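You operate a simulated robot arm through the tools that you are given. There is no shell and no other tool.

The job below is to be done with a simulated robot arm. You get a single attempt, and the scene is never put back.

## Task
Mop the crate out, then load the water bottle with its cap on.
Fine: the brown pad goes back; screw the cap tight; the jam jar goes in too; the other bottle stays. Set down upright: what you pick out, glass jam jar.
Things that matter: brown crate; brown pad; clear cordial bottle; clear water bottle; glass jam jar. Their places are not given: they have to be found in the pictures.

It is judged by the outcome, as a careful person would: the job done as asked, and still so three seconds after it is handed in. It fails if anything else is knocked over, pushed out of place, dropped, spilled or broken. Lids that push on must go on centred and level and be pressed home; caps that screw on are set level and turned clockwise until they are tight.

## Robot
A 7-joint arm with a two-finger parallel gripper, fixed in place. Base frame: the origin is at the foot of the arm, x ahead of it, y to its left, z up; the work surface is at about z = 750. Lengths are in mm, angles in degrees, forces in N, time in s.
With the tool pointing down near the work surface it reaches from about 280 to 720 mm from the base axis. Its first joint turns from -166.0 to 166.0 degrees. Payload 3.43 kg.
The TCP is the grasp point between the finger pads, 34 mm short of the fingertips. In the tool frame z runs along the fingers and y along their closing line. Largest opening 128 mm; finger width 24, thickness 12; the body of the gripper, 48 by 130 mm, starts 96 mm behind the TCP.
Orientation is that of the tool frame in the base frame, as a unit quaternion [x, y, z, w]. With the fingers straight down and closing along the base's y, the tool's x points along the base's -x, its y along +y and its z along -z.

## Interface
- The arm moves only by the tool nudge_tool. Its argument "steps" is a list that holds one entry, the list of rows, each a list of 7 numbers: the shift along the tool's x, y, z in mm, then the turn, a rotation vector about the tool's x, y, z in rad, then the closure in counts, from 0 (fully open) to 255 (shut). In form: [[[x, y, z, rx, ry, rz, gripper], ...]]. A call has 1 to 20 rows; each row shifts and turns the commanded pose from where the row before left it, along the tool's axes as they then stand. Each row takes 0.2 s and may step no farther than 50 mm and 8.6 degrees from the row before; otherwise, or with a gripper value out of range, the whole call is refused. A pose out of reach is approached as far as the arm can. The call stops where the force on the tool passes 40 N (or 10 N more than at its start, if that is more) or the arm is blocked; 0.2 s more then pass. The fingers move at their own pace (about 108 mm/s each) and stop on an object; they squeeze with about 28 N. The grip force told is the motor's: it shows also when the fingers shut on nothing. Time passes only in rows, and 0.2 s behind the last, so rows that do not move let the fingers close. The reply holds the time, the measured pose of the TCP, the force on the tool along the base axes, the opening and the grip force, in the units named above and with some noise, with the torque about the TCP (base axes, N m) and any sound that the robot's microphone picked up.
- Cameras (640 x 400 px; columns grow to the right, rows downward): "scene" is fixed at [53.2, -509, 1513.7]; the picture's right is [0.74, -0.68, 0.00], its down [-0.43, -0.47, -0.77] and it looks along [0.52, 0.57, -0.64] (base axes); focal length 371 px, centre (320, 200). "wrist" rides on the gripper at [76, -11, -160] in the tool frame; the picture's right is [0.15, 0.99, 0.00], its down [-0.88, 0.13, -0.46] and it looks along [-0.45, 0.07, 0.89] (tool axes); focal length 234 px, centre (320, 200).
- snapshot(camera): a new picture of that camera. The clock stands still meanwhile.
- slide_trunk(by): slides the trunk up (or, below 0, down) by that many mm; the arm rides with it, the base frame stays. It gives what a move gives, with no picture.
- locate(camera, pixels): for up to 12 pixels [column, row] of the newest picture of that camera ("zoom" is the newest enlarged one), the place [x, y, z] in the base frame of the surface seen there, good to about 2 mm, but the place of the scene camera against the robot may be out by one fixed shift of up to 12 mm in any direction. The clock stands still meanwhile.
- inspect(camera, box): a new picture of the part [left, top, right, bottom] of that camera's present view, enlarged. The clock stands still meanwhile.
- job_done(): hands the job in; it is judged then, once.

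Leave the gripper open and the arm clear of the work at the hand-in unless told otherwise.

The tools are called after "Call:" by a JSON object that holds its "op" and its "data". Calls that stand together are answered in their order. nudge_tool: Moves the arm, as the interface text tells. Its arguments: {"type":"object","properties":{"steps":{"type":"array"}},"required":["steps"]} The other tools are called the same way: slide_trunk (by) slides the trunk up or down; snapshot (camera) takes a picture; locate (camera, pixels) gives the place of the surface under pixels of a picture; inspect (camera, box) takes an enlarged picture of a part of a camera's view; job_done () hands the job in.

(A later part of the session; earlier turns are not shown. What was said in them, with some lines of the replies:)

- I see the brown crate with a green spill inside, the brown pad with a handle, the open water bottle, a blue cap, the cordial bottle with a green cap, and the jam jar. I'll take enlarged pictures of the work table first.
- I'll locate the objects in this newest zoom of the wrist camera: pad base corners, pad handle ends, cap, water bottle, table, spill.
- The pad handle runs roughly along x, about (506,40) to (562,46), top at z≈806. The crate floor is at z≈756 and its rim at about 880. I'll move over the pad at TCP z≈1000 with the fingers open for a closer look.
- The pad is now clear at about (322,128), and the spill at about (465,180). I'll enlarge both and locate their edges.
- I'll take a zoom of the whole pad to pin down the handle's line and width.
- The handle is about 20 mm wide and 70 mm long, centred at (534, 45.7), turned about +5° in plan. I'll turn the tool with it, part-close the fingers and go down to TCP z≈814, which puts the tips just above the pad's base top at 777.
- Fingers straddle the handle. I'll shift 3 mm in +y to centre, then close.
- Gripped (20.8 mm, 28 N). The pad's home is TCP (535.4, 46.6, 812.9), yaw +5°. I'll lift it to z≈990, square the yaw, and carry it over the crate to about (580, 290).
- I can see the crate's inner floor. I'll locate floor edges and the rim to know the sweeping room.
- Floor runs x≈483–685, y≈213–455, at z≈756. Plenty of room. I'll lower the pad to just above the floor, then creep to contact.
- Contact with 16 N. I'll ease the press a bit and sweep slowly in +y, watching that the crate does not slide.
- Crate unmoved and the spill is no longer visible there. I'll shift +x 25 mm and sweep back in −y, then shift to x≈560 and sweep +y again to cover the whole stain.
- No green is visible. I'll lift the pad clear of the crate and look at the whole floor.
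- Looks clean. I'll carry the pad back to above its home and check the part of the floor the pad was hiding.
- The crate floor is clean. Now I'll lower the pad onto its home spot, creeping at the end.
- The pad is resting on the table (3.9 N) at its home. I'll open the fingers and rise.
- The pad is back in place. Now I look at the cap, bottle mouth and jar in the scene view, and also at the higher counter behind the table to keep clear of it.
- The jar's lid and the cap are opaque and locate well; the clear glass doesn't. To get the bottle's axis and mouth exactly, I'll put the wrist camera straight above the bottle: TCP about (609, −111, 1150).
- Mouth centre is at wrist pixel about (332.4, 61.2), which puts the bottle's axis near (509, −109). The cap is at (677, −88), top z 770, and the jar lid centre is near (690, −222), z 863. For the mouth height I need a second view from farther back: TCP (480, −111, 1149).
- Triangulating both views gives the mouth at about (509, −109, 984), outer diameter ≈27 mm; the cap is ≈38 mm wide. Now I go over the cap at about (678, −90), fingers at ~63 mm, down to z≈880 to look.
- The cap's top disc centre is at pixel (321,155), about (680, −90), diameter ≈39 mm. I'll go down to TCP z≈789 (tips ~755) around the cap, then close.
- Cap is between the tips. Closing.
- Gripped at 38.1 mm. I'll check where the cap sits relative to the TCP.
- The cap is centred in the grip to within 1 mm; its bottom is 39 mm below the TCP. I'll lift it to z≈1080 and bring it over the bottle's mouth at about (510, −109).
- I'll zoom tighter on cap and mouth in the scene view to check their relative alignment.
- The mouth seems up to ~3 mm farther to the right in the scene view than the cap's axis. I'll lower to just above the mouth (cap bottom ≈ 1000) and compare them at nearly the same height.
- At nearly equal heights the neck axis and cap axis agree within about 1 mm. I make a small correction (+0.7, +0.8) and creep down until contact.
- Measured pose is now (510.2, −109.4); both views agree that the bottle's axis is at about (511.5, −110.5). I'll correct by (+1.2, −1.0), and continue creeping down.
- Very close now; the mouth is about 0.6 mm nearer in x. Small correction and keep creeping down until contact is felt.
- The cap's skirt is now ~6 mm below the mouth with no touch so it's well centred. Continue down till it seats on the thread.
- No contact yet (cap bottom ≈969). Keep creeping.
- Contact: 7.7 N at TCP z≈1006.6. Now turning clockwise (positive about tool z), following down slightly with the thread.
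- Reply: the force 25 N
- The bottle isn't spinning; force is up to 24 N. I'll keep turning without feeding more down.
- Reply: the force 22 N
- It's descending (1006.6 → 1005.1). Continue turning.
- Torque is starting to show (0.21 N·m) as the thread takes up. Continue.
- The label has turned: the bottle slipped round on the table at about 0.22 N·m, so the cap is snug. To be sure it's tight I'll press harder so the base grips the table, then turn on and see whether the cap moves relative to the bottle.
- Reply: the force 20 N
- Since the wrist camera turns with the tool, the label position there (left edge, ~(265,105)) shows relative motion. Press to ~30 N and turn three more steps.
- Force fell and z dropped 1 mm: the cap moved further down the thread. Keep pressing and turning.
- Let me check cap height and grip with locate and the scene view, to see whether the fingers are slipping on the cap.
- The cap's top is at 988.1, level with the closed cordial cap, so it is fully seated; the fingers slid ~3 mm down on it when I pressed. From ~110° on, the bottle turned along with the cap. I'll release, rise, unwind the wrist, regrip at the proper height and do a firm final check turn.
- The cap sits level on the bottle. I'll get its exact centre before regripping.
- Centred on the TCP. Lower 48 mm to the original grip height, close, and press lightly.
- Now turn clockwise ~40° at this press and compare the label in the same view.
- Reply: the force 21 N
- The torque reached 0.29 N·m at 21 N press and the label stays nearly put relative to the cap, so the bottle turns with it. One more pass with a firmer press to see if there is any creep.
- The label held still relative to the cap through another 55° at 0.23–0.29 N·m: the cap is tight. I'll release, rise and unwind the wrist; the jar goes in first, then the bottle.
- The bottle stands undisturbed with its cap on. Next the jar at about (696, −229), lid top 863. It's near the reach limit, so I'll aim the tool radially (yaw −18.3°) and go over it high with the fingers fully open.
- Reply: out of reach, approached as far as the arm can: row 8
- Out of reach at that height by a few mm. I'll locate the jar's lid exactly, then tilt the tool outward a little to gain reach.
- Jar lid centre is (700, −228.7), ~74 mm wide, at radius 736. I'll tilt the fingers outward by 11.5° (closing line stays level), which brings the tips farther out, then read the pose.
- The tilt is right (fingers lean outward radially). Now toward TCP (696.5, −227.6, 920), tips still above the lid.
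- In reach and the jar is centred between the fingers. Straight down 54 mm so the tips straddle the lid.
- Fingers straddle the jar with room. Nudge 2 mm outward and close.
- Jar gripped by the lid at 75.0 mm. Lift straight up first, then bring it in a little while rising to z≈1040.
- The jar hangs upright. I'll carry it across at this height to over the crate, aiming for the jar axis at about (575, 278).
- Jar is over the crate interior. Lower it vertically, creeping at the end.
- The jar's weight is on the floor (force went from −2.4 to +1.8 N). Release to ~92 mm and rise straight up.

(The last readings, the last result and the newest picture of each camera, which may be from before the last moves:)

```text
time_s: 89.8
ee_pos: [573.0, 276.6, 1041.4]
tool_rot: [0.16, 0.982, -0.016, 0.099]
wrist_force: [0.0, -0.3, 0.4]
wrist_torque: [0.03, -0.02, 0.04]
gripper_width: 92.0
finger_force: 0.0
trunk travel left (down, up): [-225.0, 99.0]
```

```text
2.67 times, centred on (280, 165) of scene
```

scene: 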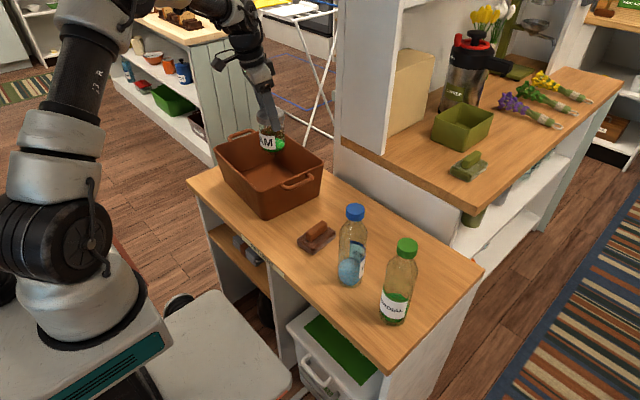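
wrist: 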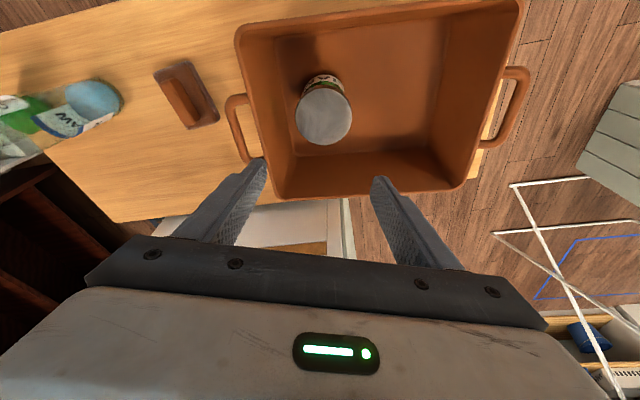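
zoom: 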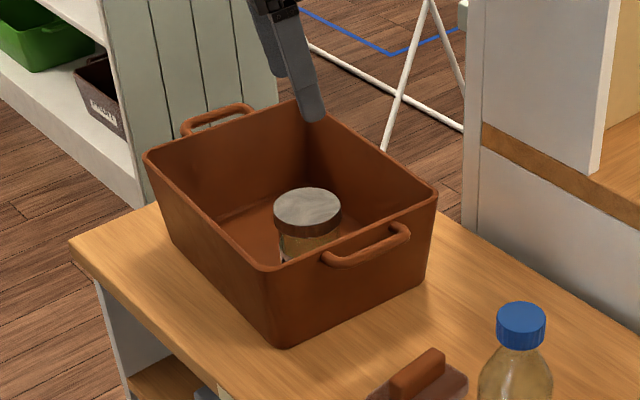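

The jar stands upright in the crate. Now I straighten the tool (undo tilt and yaw) and go over the water bottle, opening to ~100 mm.

Call:
{"op": "locate", "data": {"camera": "wrist", "pixels": [[324, 112], [299, 112], [349, 112], [324, 140], [400, 110], [430, 60], [440, 160]]}}

Call:
{"op": "nudge_tool", "data": {"steps": [[[0, 0, -30, 0, 0.1, 0, 56], [0, 0, -30, 0, 0.1, 0, 56], [0, 0, 0, 0, 0, -0.107, 56], [0, 0, 0, 0, 0, -0.106, 56], [0, 0, 0, 0, 0, -0.106, 56], [6, -38.6, 0, 0, 0, 0, 56], [6, -38.6, 0, 0, 0, 0, 56], [6, -38.6, 0, 0, 0, 0, 56], [6, -38.6, 0, 0, 0, 0, 56], [6, -38.6, 0, 0, 0, 0, 56], [6, -38.6, 0, 0, 0, 0, 56], [6, -38.6, 0, 0, 0, 0, 56], [6, -38.6, 0, 0, 0, 0, 56], [6, -38.6, 0, 0, 0, 0, 56], [6, -38.6, 0, 0, 0, 0, 56], [0, 0, 0, 0, 0, 0, 56]]]}}

Call:
{"op": "snapshot", "data": {"camera": "wrist"}}

```text
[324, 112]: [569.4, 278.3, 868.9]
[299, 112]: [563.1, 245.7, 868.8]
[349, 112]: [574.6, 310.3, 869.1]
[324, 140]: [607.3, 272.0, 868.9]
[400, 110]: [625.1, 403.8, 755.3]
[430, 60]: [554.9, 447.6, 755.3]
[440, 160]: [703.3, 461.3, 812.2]
```

```text
time_s: 93.2
ee_pos: [504.1, -108.0, 1102.0]
tool_rot: [0.003, 1.0, 0.0, 0.0]
wrist_force: [0.0, 0.5, 0.0]
wrist_torque: [0.0, -0.01, -0.01]
gripper_width: 99.9
finger_force: 0.0
trunk travel left (down, up): [-225.0, 99.0]
```

```text
taken
```

wrist: 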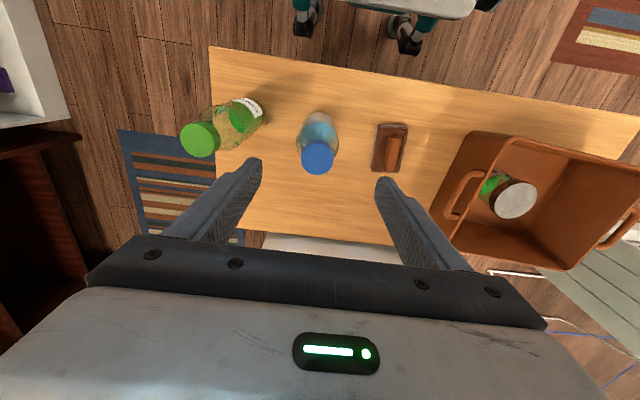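

I'll locate the cap's centre again from here for a precise descent.

Call:
{"op": "inspect", "data": {"camera": "wrist", "box": [277, 125, 357, 185]}}

```text
6.67 times, centred on (317, 155) of wrist
```

zoom: 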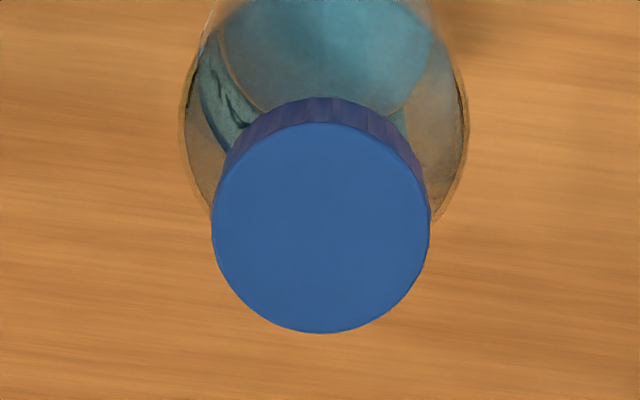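

Call:
{"op": "locate", "data": {"camera": "zoom", "pixels": [[321, 130], [321, 326], [321, 228], [217, 228], [425, 228]]}}

```text
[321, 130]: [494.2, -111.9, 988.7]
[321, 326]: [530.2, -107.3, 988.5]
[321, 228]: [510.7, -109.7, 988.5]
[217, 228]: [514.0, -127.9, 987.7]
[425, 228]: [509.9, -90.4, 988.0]
```

Cap centre (512, −109.5), top 988.4. Shift (+8, −1.5) and descend to z≈922 first.

Call:
{"op": "nudge_tool", "data": {"steps": [[[-8, -1.5, 0, 0, 0, 0, 56], [0, 0, 40, 0, 0, 0, 56], [0, 0, 45, 0, 0, 0, 56], [0, 0, 45, 0, 0, 0, 56], [0, 0, 40, 0, 0, 0, 56], [0, 0, 10, 0, 0, 0, 56], [0, 0, 0, 0, 0, 0, 56]]]}}

Call:
{"op": "snapshot", "data": {"camera": "wrist"}}

Call:
{"op": "inspect", "data": {"camera": "scene", "box": [290, 170, 450, 320]}}

```text
time_s: 94.8
ee_pos: [510.2, -109.2, 919.4]
tool_rot: [0.003, 1.0, 0.0, 0.0]
wrist_force: [0.0, -0.2, -0.6]
wrist_torque: [0.02, -0.02, 0.01]
gripper_width: 99.8
finger_force: 0.0
trunk travel left (down, up): [-225.0, 99.0]
```

```text
taken
```

wrist: 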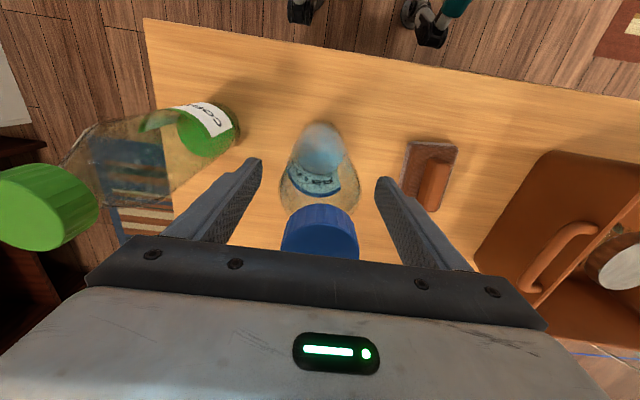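

```text
2.67 times, centred on (370, 245) of scene
```

zoom: 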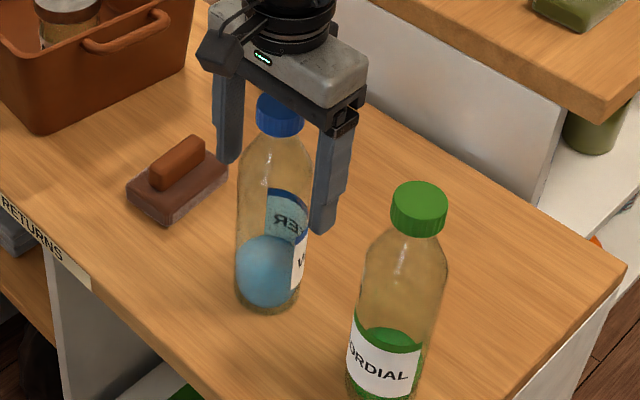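

Clear all round. Down 19 mm more (palm will clear the cap by ~8 mm), then close gently.

Call:
{"op": "nudge_tool", "data": {"steps": [[[-1.5, 0, 10, 0, 0, 0, 56], [0, 0, 6, 0, 0, 0, 56], [0, 0, 3, 0, 0, 0, 56], [0, 0, 0, 0, 0, 0, 90], [0, 0, 0, 0, 0, 0, 105], [0, 0, 0, 0, 0, 0, 255], [0, 0, 0, 0, 0, 0, 255], [0, 0, 0, 0, 0, 0, 255]]]}}

Call:
{"op": "snapshot", "data": {"camera": "wrist"}}

Call:
{"op": "inspect", "data": {"camera": "scene", "box": [290, 170, 450, 320]}}

```text
time_s: 96.6
ee_pos: [512.6, -108.7, 900.2]
tool_rot: [0.003, 1.0, 0.0, 0.0]
wrist_force: [-0.6, 0.0, -1.0]
wrist_torque: [0.01, -0.03, 0.0]
gripper_width: 64.0
finger_force: 27.6
trunk travel left (down, up): [-225.0, 99.0]
```

```text
taken
```

wrist: 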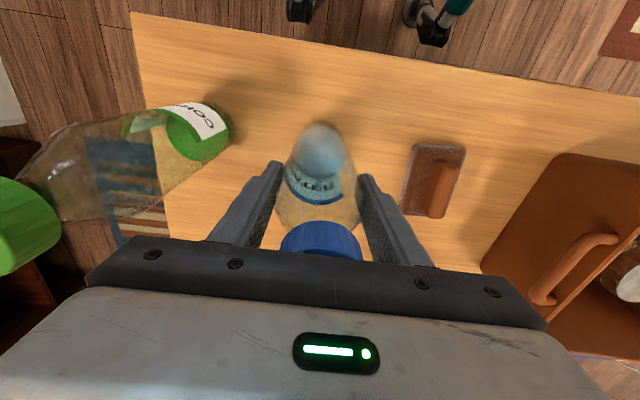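

```text
2.67 times, centred on (370, 245) of scene
```

zoom: 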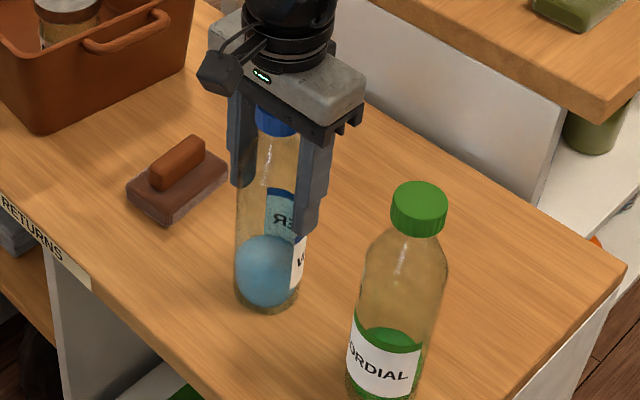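

Gripped the body at 64.0 mm, 28 N. Lift a little and check it holds.

Call:
{"op": "nudge_tool", "data": {"steps": [[[0, 0, -5, 0, 0, 0, 255], [0, 0, -10, 0, 0, 0, 255], [0, 0, -10, 0, 0, 0, 255], [0, 0, 0, 0, 0, 0, 255]]]}}

Call:
{"op": "inspect", "data": {"camera": "scene", "box": [290, 170, 450, 320]}}

```text
time_s: 97.6
ee_pos: [512.8, -109.5, 925.9]
tool_rot: [0.003, 1.0, 0.0, 0.0]
wrist_force: [0.6, -0.3, -2.6]
wrist_torque: [0.01, 0.0, -0.01]
gripper_width: 64.0
finger_force: 27.8
trunk travel left (down, up): [-225.0, 99.0]
```

```text
2.67 times, centred on (370, 245) of scene
```

zoom: 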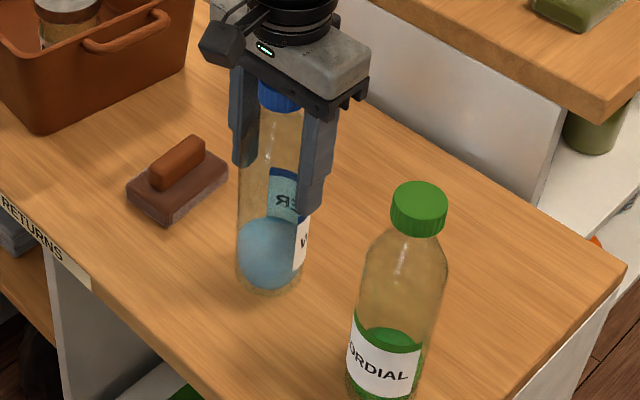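

It holds (about 0.25 kg). Raise to z≈1065, then carry over the crate to about (560, 388).

Call:
{"op": "nudge_tool", "data": {"steps": [[[0, 0, -30, 0, 0, 0, 255], [0, 0, -40, 0, 0, 0, 255], [0, 0, -40, 0, 0, 0, 255], [0, 0, -30, 0, 0, 0, 255], [-2, 20, 0, 0, 0, 0, 255], [-3.9, 41.5, 0, 0, 0, 0, 255], [-3.9, 41.5, 0, 0, 0, 0, 255], [-3.9, 41.5, 0, 0, 0, 0, 255], [-3.9, 41.5, 0, 0, 0, 0, 255], [-3.9, 41.5, 0, 0, 0, 0, 255], [-3.9, 41.5, 0, 0, 0, 0, 255], [-3.9, 41.5, 0, 0, 0, 0, 255], [-3.9, 41.5, 0, 0, 0, 0, 255], [-3.9, 41.5, 0, 0, 0, 0, 255], [-3.9, 41.5, 0, 0, 0, 0, 255], [-3.9, 41.5, 0, 0, 0, 0, 255], [-2, 21, 0, 0, 0, 0, 255], [0, 0, 0, 0, 0, 0, 255]]]}}

Call:
{"op": "snapshot", "data": {"camera": "wrist"}}

Call:
{"op": "snapshot", "data": {"camera": "scene"}}

```text
time_s: 101.4
ee_pos: [561.7, 390.5, 1066.6]
tool_rot: [0.003, 1.0, 0.0, 0.0]
wrist_force: [0.4, 0.3, -2.4]
wrist_torque: [0.03, 0.04, 0.0]
gripper_width: 63.9
finger_force: 27.9
trunk travel left (down, up): [-225.0, 99.0]
```

```text
taken
```

wrist: 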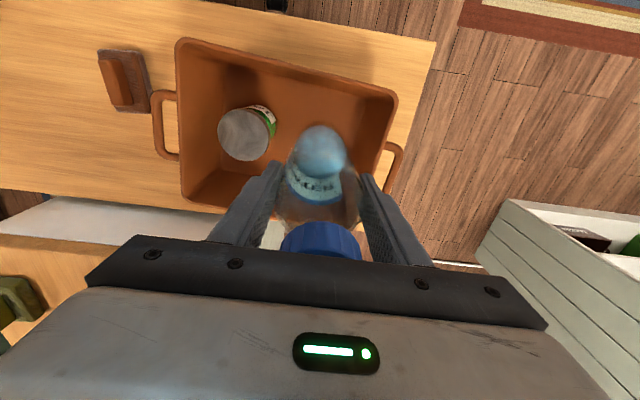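

```text
taken
```

scene: 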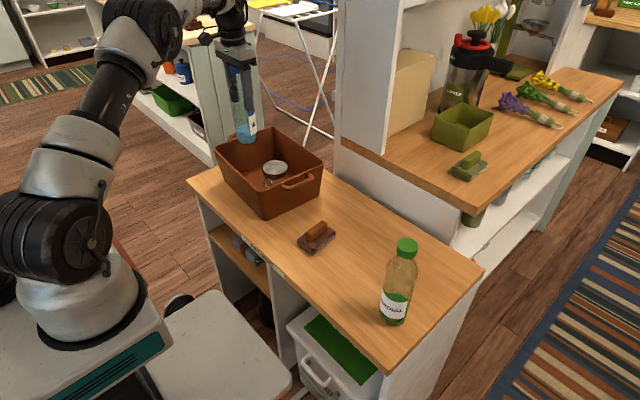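

Bottle hangs over the free left part of the crate. Lower it straight down to just above the floor.

Call:
{"op": "nudge_tool", "data": {"steps": [[[0, 0, 20, 0, 0, 0, 255], [0, 0, 35, 0, 0, 0, 255], [0, 0, 35, 0, 0, 0, 255], [0, 0, 35, 0, 0, 0, 255], [0, 0, 20, 0, 0, 0, 255], [0, 0, 8, 0, 0, 0, 255], [0, 0, 0, 0, 0, 0, 255]]]}}

Call:
{"op": "snapshot", "data": {"camera": "wrist"}}

Call:
{"op": "inspect", "data": {"camera": "scene", "box": [200, 80, 360, 230]}}

```text
time_s: 103.0
ee_pos: [562.0, 389.6, 912.3]
tool_rot: [0.002, 1.0, 0.0, 0.0]
wrist_force: [-0.4, 0.0, -1.9]
wrist_torque: [-0.02, 0.02, -0.03]
gripper_width: 64.1
finger_force: 28.0
trunk travel left (down, up): [-225.0, 99.0]
```

```text
taken
```

wrist: 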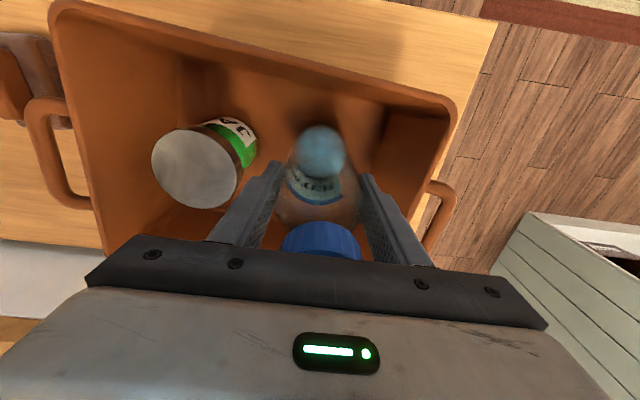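

```text
2.67 times, centred on (280, 155) of scene
```

zoom: 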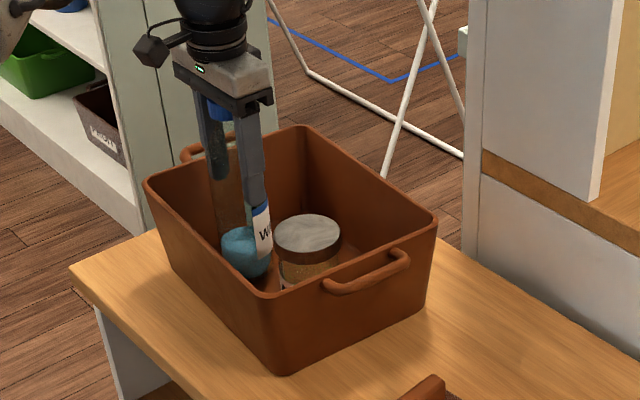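

Nearly there. Creep down to contact.

Call:
{"op": "nudge_tool", "data": {"steps": [[[0, 0, 2, 0, 0, 0, 255], [0, 0, 1.5, 0, 0, 0, 255], [0, 0, 1, 0, 0, 0, 255], [0, 0, 0.7, 0, 0, 0, 255], [0, 0, 0, 0, 0, 0, 255]]]}}

```text
time_s: 104.2
ee_pos: [562.8, 390.3, 907.4]
tool_rot: [0.003, 1.0, 0.001, 0.001]
wrist_force: [0.6, 0.0, -1.8]
wrist_torque: [0.01, -0.02, 0.0]
gripper_width: 64.1
finger_force: 27.9
trunk travel left (down, up): [-225.0, 99.0]
```

Call:
{"op": "nudge_tool", "data": {"steps": [[[0, 0, 0.7, 0, 0, 0, 255], [0, 0, 0.7, 0, 0, 0, 255], [0, 0, 0.6, 0, 0, 0, 255], [0, 0, 0, 0, 0, 0, 255]]]}}

```text
time_s: 105.2
ee_pos: [562.0, 390.4, 907.5]
tool_rot: [0.003, 1.0, 0.001, 0.001]
wrist_force: [0.2, 1.0, 4.9]
wrist_torque: [0.08, 0.04, 0.01]
gripper_width: 64.3
finger_force: 27.7
trunk travel left (down, up): [-225.0, 99.0]
```

The bottle stands on the crate floor (4.9 N). Open gently to ~88 mm and rise straight up.

Call:
{"op": "nudge_tool", "data": {"steps": [[[0, 0, 0, 0, 0, 0, 110], [0, 0, 0, 0, 0, 0, 95], [0, 0, 0, 0, 0, 0, 80], [0, 0, 0, 0, 0, 0, 80], [0, 0, -15, 0, 0, 0, 80], [0, 0, -35, 0, 0, 0, 80], [0, 0, -40, 0, 0, 0, 80], [0, 0, -40, 0, 0, 0, 80], [0, 0, -40, 0, 0, 0, 80], [0, 0, -30, 0, 0, 0, 80], [0, 0, 0, 0, 0, 0, 80]]]}}

Call:
{"op": "snapshot", "data": {"camera": "wrist"}}

Call:
{"op": "snapshot", "data": {"camera": "scene"}}

```text
time_s: 107.6
ee_pos: [562.1, 388.9, 1107.7]
tool_rot: [0.003, 1.0, 0.0, 0.0]
wrist_force: [0.2, 0.4, 0.5]
wrist_torque: [-0.03, 0.0, 0.0]
gripper_width: 87.7
finger_force: 0.0
trunk travel left (down, up): [-225.0, 99.0]
```

```text
taken
```

wrist: 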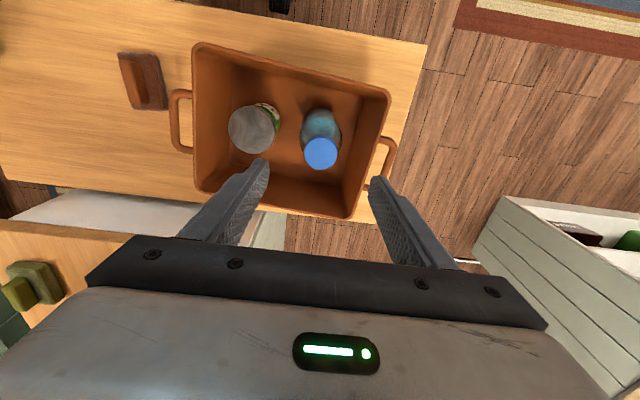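

```text
taken
```

scene: 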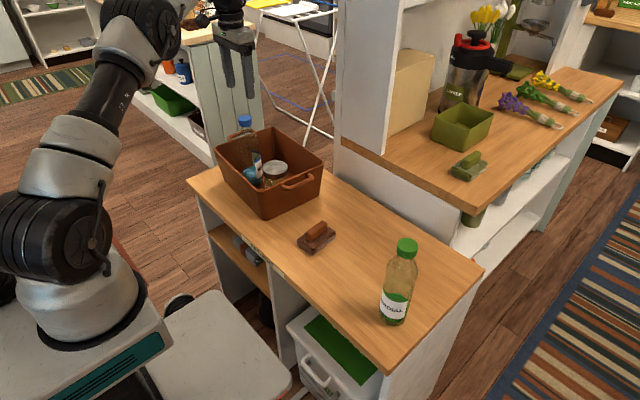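

Bottle and jar both stand in the crate. I'll move the arm clear and open the gripper fully, then do a final inspection.

Call:
{"op": "nudge_tool", "data": {"steps": [[[0, 0, -30, 0, 0, 0, 80], [10, -40, -10, 0, 0, 0, 0], [10, -40, -10, 0, 0, 0, 0], [10, -40, -10, 0, 0, 0, 0], [10, -40, -10, 0, 0, 0, 0], [10, -40, -10, 0, 0, 0, 0], [10, -40, 0, 0, 0, 0, 0], [10, -40, 0, 0, 0, 0, 0], [10, -40, 0, 0, 0, 0, 0], [0, 0, 0, 0, 0, 0, 0]]]}}

Call:
{"op": "inspect", "data": {"camera": "scene", "box": [200, 100, 360, 250]}}

Call:
{"op": "snapshot", "data": {"camera": "wrist"}}

Call:
{"op": "snapshot", "data": {"camera": "scene"}}

```text
time_s: 109.8
ee_pos: [479.8, 69.3, 1185.6]
tool_rot: [0.003, 1.0, 0.0, 0.0]
wrist_force: [0.2, 0.0, -0.3]
wrist_torque: [0.0, 0.02, -0.03]
gripper_width: 127.9
finger_force: 0.1
trunk travel left (down, up): [-225.0, 99.0]
```

```text
2.67 times, centred on (280, 175) of scene
```

zoom: 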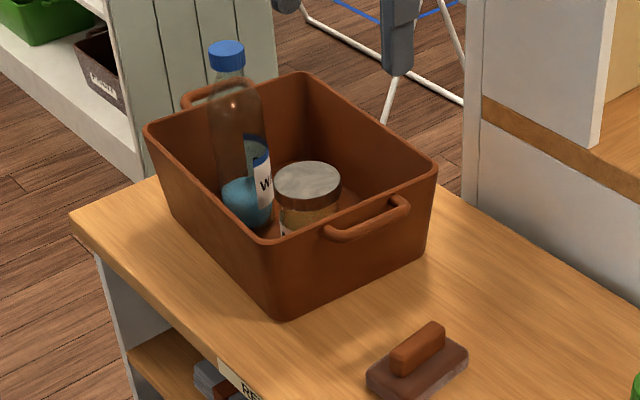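

```text
taken
```

wrist: 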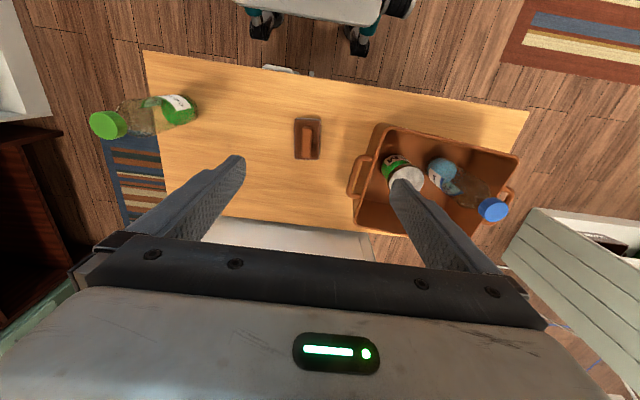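

```text
taken
```

scene: 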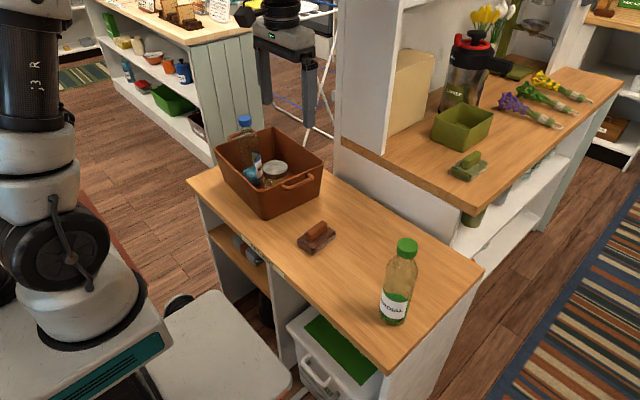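

Final numeric check: the cap's place over the bottle, the jar lid, and the pad's place.

Call:
{"op": "locate", "data": {"camera": "wrist", "pixels": [[493, 209], [485, 206], [501, 212], [410, 175], [306, 140], [296, 120], [320, 122], [318, 158], [297, 157], [109, 124]]}}

```text
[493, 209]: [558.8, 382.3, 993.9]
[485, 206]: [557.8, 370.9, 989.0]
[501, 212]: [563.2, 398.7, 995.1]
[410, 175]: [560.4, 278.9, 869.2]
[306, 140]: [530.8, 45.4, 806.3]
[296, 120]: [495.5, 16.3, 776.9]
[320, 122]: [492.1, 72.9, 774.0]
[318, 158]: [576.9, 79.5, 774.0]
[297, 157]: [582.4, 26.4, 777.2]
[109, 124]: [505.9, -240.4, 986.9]
```

Everything reads right:
- The cap top is at z≈994.5, level and over the bottle, so the bottle is upright.
- The jar is upright beside it in the crate.
- The pad is back within 1–2 mm of its first place.
- The cordial bottle is untouched and the crate has not moved.
- The arm is clear with the gripper open.

Handing in.

Call:
{"op": "job_done", "data": {}}

```text
The job is handed in.
```

I finished the job and handed it in.

- **Crate:** I wiped the green spill off the crate floor with the brown pad, and no green was visible afterwards. The crate didn't move.
- **Pad:** it is back on the table within 1–2 mm of where it started.
- **Cap:** it sits level on the water bottle and is screwed tight. In the last turns the bottle rotated on the table together with the cap, at 0.23–0.29 N·m. With one arm I couldn't hold the bottle still to apply more torque.
- **Water bottle and jam jar:** both stand upright in the crate, with a gap between them.
- **Cordial bottle:** I left it where it was.

The arm was clear of the table with the gripper open at hand-in.
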